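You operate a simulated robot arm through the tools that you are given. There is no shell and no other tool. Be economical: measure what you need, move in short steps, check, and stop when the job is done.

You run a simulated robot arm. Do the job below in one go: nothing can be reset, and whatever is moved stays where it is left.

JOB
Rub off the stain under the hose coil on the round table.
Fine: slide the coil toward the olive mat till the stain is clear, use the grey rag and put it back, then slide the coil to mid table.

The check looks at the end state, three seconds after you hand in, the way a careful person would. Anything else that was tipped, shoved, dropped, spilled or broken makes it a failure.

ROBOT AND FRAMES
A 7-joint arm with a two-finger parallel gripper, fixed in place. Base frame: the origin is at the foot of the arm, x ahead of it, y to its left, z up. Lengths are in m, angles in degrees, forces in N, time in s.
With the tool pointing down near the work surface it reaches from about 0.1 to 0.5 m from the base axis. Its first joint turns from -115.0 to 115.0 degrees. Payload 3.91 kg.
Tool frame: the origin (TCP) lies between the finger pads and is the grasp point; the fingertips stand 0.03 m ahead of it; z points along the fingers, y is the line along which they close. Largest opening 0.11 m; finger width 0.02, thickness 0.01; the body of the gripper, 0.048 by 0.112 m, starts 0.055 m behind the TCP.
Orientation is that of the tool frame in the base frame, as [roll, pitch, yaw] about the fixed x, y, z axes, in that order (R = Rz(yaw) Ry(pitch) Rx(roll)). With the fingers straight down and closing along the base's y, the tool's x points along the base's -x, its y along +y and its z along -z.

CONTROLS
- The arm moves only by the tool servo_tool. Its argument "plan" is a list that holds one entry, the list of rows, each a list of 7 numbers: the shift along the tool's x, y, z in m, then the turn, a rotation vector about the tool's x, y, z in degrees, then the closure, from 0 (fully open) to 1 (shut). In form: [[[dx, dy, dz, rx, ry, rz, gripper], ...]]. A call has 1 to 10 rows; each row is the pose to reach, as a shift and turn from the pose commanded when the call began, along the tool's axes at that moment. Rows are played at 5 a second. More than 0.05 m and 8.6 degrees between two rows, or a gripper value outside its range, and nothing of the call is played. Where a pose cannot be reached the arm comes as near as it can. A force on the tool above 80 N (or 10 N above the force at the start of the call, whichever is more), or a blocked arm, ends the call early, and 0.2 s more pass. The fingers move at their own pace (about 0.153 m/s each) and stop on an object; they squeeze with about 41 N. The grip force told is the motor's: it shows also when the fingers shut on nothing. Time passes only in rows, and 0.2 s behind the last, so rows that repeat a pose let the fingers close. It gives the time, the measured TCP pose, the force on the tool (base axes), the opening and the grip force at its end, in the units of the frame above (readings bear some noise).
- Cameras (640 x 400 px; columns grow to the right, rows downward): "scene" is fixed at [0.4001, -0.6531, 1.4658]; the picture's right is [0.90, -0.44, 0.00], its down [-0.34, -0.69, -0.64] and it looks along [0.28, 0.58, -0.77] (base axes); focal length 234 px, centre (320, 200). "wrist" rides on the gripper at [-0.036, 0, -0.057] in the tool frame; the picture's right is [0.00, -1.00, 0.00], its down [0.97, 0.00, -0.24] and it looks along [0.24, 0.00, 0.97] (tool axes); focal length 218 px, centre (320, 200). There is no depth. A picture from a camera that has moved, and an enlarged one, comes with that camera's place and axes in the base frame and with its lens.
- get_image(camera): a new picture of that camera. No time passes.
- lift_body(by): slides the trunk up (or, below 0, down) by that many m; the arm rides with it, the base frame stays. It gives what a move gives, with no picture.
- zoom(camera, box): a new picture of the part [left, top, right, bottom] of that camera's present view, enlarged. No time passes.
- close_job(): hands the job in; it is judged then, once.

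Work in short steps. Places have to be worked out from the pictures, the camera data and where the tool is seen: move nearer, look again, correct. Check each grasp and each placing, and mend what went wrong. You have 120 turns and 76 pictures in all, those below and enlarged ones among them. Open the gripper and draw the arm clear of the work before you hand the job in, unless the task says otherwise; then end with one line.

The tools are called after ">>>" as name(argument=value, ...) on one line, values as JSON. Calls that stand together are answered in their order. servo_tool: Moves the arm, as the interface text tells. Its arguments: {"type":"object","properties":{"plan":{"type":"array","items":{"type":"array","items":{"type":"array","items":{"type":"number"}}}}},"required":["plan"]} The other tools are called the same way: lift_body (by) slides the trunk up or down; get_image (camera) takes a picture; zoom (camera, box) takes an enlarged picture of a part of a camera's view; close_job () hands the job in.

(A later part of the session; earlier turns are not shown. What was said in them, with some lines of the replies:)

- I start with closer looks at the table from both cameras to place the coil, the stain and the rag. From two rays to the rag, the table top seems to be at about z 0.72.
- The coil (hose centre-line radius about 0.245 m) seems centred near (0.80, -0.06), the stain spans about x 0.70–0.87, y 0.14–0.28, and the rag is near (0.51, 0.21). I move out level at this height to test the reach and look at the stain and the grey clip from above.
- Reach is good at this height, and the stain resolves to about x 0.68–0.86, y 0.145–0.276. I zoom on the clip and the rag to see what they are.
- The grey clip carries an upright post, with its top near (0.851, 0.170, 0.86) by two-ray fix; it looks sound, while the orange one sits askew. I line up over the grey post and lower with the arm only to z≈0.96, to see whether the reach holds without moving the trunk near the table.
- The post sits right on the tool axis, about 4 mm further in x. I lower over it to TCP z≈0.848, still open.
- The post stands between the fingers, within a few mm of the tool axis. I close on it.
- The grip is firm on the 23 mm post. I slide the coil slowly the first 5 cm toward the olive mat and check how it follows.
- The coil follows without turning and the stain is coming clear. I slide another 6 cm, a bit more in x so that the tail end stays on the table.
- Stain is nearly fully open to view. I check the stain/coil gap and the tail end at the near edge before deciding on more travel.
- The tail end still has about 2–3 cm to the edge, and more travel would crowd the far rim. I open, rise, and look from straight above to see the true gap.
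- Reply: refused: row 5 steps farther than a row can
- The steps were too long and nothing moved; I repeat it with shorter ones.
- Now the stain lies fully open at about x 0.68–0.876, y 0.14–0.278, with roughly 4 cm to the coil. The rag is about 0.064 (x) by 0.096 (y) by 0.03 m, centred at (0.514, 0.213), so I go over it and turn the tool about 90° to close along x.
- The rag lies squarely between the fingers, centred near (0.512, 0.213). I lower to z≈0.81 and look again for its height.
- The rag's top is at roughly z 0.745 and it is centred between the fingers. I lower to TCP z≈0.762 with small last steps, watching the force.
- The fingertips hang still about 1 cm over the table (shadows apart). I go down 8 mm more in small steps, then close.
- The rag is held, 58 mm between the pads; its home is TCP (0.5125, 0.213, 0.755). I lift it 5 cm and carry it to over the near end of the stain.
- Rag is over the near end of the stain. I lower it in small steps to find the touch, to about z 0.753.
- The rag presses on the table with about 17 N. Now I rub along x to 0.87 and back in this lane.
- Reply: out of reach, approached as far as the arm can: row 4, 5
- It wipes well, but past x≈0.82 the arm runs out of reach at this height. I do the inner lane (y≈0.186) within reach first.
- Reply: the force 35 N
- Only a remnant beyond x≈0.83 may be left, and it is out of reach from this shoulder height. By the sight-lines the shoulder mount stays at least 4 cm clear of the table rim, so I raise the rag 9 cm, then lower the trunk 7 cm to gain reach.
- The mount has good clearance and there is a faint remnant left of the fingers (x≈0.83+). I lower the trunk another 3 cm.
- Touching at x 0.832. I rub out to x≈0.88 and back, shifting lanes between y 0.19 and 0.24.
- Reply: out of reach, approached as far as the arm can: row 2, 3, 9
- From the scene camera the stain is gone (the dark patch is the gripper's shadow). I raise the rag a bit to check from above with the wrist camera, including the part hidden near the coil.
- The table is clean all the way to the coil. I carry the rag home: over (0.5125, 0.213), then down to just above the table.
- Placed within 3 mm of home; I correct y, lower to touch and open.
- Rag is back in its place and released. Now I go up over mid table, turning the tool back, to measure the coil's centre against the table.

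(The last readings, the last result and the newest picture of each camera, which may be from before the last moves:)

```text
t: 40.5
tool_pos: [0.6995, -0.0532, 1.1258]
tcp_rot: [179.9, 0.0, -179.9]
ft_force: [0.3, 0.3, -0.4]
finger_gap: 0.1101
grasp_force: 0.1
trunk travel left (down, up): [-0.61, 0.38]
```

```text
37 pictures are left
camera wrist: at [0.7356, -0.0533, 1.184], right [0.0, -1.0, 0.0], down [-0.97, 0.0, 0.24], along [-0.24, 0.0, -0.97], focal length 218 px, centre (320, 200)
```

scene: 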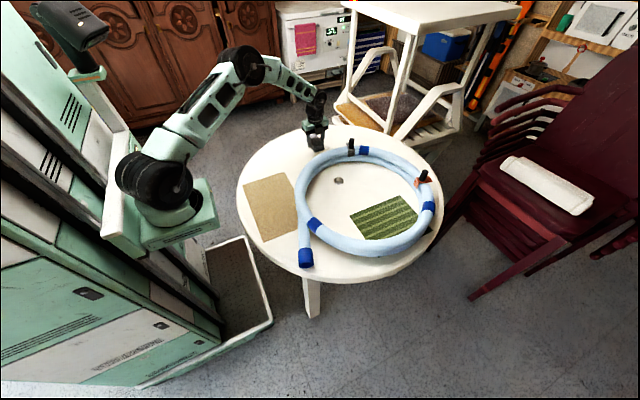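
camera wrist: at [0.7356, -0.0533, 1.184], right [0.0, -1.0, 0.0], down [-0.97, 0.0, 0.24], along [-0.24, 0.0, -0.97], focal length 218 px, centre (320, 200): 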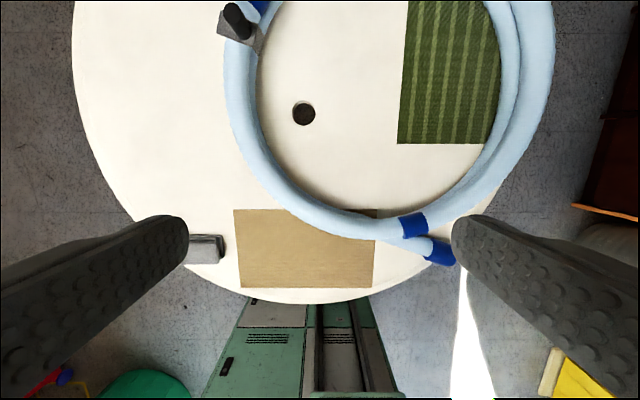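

Table centre is at (0.798, -0.021), radius about 0.44; the coil centre seems to be near (0.83, -0.16), with the post offset (0.078, 0.222) from it. I go back over the post, whose last grip was at (0.9065, 0.0596).

>>> servo_tool(plan=[[[-0.035, 0.019, 0.02, 0, 0, 0, 0], [-0.07, 0.038, 0.045, 0, 0, 0, 0], [-0.105, 0.057, 0.07, 0, 0, 0, 0], [-0.14, 0.076, 0.095, 0, 0, 0, 0], [-0.175, 0.095, 0.12, 0, 0, 0, 0], [-0.207, 0.113, 0.145, 0, 0, 0, 0], [-0.207, 0.113, 0.166, 0, 0, 0, 0], [-0.207, 0.113, 0.166, 0, 0, 0, 0]]])

>>> get_image(camera="wrist")

```text
t: 42.3
tool_pos: [0.9078, 0.062, 0.957]
tcp_rot: [-179.9, -0.1, -180.0]
ft_force: [0.1, 0.1, 1.1]
finger_gap: 0.1099
grasp_force: 0.0
trunk travel left (down, up): [-0.61, 0.38]
```

```text
36 pictures are left
camera wrist: at [0.9438, 0.0611, 1.0159], right [0.0, -1.0, 0.0], down [-0.97, 0.0, 0.24], along [-0.24, 0.0, -0.97], focal length 218 px, centre (320, 200)
```

wrist: 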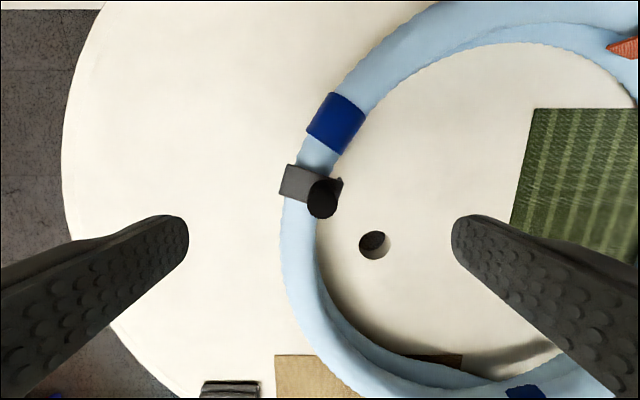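

The post is on the tool axis. I lower to z≈0.848 and close.

>>> servo_tool(plan=[[[0, -0.001, 0.03, 0, 0, 0, 0], [0, -0.001, 0.06, 0, 0, 0, 0], [0, -0.001, 0.09, 0, 0, 0, 0], [0, -0.001, 0.11, 0, 0, 0, 0], [0, -0.001, 0.11, 0, 0, 0, 0.5], [0, -0.001, 0.11, 0, 0, 0, 1], [0, -0.001, 0.11, 0, 0, 0, 1], [0, -0.001, 0.11, 0, 0, 0, 1]]])

>>> get_image(camera="wrist")

```text
t: 44.1
tool_pos: [0.909, 0.0591, 0.85]
tcp_rot: [180.0, 0.0, 180.0]
ft_force: [0.4, -2.2, 0.0]
finger_gap: 0.0229
grasp_force: 40.3
trunk travel left (down, up): [-0.61, 0.38]
```

```text
35 pictures are left
camera wrist: at [0.9441, 0.0596, 0.9068], right [0.0, -1.0, 0.0], down [-0.97, 0.0, 0.24], along [-0.24, 0.0, -0.97], focal length 218 px, centre (320, 200)
```

wrist: 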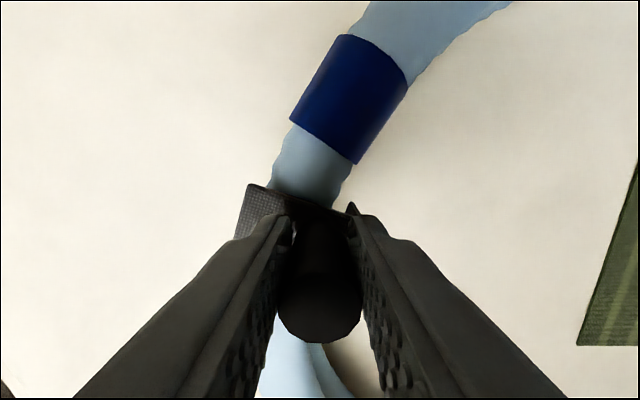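

Held again. I slide the coil back slowly toward mid table, about 7 cm first, then the second half.

>>> servo_tool(plan=[[[0.001, 0.005, 0, 0, 0, 0, 1], [0.003, 0.013, 0, 0, 0, 0, 1], [0.005, 0.022, 0, 0, 0, 0, 1], [0.007, 0.031, 0, 0, 0, 0, 1], [0.009, 0.04, 0, 0, 0, 0, 1], [0.011, 0.049, 0, 0, 0, 0, 1], [0.013, 0.057, 0, 0, 0, 0, 1], [0.015, 0.064, 0, 0, 0, 0, 1], [0.016, 0.068, 0, 0, 0, 0, 1]]])

>>> servo_tool(plan=[[[0.001, 0.005, 0, 0, 0, 0, 1], [0.003, 0.013, 0, 0, 0, 0, 1], [0.005, 0.022, 0, 0, 0, 0, 1], [0.007, 0.031, 0, 0, 0, 0, 1], [0.009, 0.04, 0, 0, 0, 0, 1], [0.011, 0.049, 0, 0, 0, 0, 1], [0.013, 0.057, 0, 0, 0, 0, 1], [0.015, 0.064, 0, 0, 0, 0, 1], [0.016, 0.068, 0, 0, 0, 0, 1]]])

>>> zoom(camera="scene", box=[220, 110, 460, 260])

```text
t: 46.1
tool_pos: [0.8937, 0.1286, 0.8491]
tcp_rot: [-179.9, -0.1, 180.0]
ft_force: [-1.1, -1.9, 0.3]
finger_gap: 0.0229
grasp_force: 40.8
trunk travel left (down, up): [-0.61, 0.38]
```

```text
t: 48.1
tool_pos: [0.8718, 0.1939, 0.8495]
tcp_rot: [180.0, 0.0, -180.0]
ft_force: [0.6, -0.8, 0.2]
finger_gap: 0.0232
grasp_force: 40.7
out of reach, approached as far as the arm can: row 7, 8, 9
trunk travel left (down, up): [-0.61, 0.38]
```

```text
2.67 times, centred on (340, 185) of scene
camera zoom: at [0.4001, -0.6531, 1.4658], right [0.9, -0.44, 0.0], down [-0.34, -0.69, -0.64], along [0.28, 0.58, -0.77], focal length 624 px, centre (267, 240)
```

zoom: 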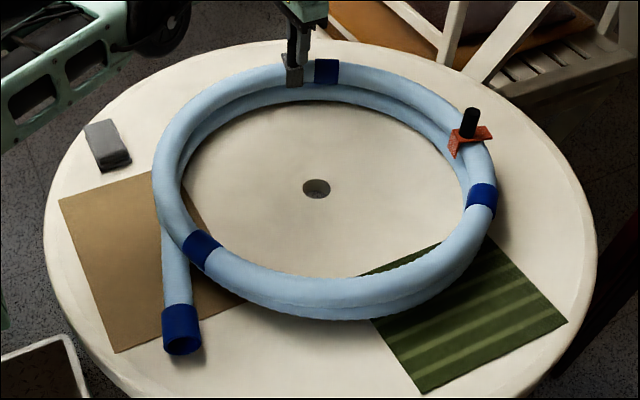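

The coil looks near the middle now. I release, rise straight, and view it from right above the table centre to measure.

>>> servo_tool(plan=[[[0, 0, 0, 0, 0, 0, 0.5], [0, 0, 0, 0, 0, 0, 0], [0, 0, -0.03, 0, 0, 0, 0], [0, 0, -0.07, 0, 0, 0, 0], [0, 0, -0.11, 0, 0, 0, 0], [0.02, -0.025, -0.145, 0, 0, 0, 0], [0.04, -0.05, -0.18, 0, 0, 0, 0], [0.06, -0.075, -0.21, 0, 0, 0, 0], [0.08, -0.1, -0.24, 0, 0, 0, 0], [0.1, -0.125, -0.27, 0, 0, 0, 0]]])

>>> servo_tool(plan=[[[0.005, -0.03, -0.03, 0, 0, 0, 0], [0.01, -0.06, -0.06, 0, 0, 0, 0], [0.01, -0.09, -0.09, 0, 0, 0, 0], [0.01, -0.09, -0.09, 0, 0, 0, 0]]])

>>> get_image(camera="wrist")

```text
t: 50.3
tool_pos: [0.7742, 0.07, 1.1187]
tcp_rot: [179.9, -0.1, -179.9]
ft_force: [-0.3, -0.7, -0.7]
finger_gap: 0.1101
grasp_force: 0.1
out of reach, approached as far as the arm can: row 4, 5
trunk travel left (down, up): [-0.61, 0.38]
```

```text
t: 51.3
tool_pos: [0.7632, -0.0233, 1.2078]
tcp_rot: [179.9, -0.2, 179.9]
ft_force: [0.2, -0.6, 0.3]
finger_gap: 0.11
grasp_force: 0.2
trunk travel left (down, up): [-0.61, 0.38]
```

```text
33 pictures are left
camera wrist: at [0.7983, -0.0228, 1.2653], right [0.0, -1.0, 0.0], down [-0.97, 0.0, 0.24], along [-0.24, 0.0, -0.97], focal length 218 px, centre (320, 200)
```

wrist: 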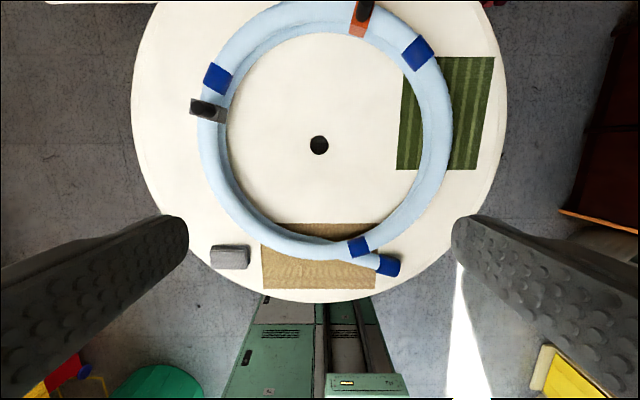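

The coil centre is within about 1.5 cm of the table centre, and the mats are where they were. I draw the arm back to its starting spot and take a last look.

>>> servo_tool(plan=[[[0.02, 0.035, 0, 0, 0, 0, 0], [0.04, 0.07, 0, 0, 0, 0, 0], [0.06, 0.105, 0, 0, 0, 0, 0], [0.08, 0.14, 0, 0, 0, 0, 0], [0.1, 0.175, 0, 0, 0, 0, 0], [0.12, 0.21, 0, 0, 0, 0, 0], [0.14, 0.245, 0, 0, 0, 0, 0], [0.16, 0.28, 0, 0, 0, 0, 0], [0.16, 0.3, 0, 0, 0, 0, 0]]])

>>> zoom(camera="scene", box=[220, 110, 460, 260])

>>> get_image(camera="wrist")

>>> get_image(camera="scene")

```text
t: 53.3
tool_pos: [0.603, 0.2773, 1.212]
tcp_rot: [-180.0, 0.1, 179.9]
ft_force: [0.4, -1.3, 1.0]
finger_gap: 0.1101
grasp_force: 0.1
trunk travel left (down, up): [-0.61, 0.38]
```

```text
2.67 times, centred on (340, 185) of scene
camera zoom: at [0.4001, -0.6531, 1.4658], right [0.9, -0.44, 0.0], down [-0.34, -0.69, -0.64], along [0.28, 0.58, -0.77], focal length 624 px, centre (267, 240)
```

zoom: 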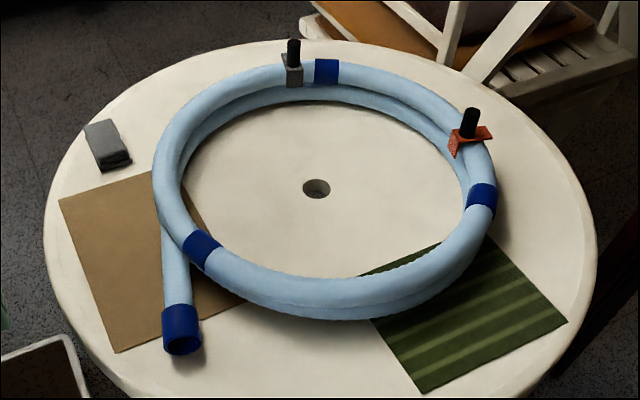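

```text
31 pictures are left
camera wrist: at [0.6376, 0.2767, 1.2699], right [0.0, -1.0, 0.0], down [-0.97, 0.0, 0.24], along [-0.24, 0.0, -0.97], focal length 218 px, centre (320, 200)
```

wrist: 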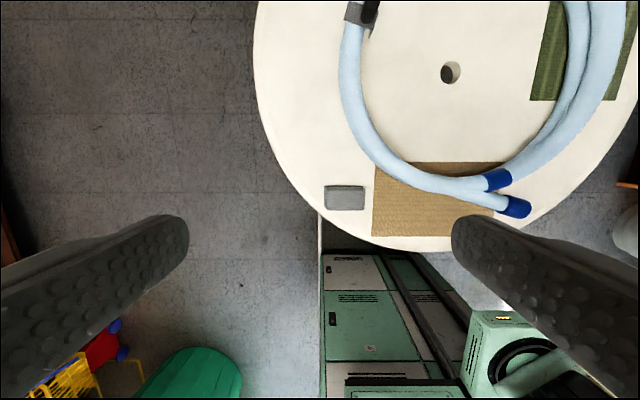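

```text
30 pictures are left
```

scene: 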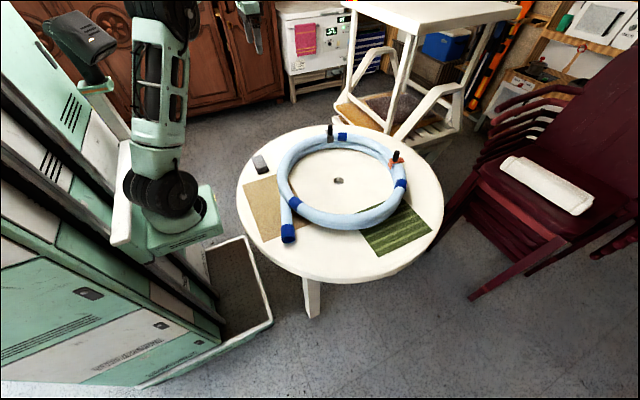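

The stain is gone, the rag is home, the coil sits mid table, nothing else has moved, and the arm is clear with the gripper open. I hand the job in.

>>> close_job()

```text
The job is handed in.
```

The stain is rubbed off, the grey rag is back in its place, and the hose coil sits mid table, about 1.5 cm off the exact centre.
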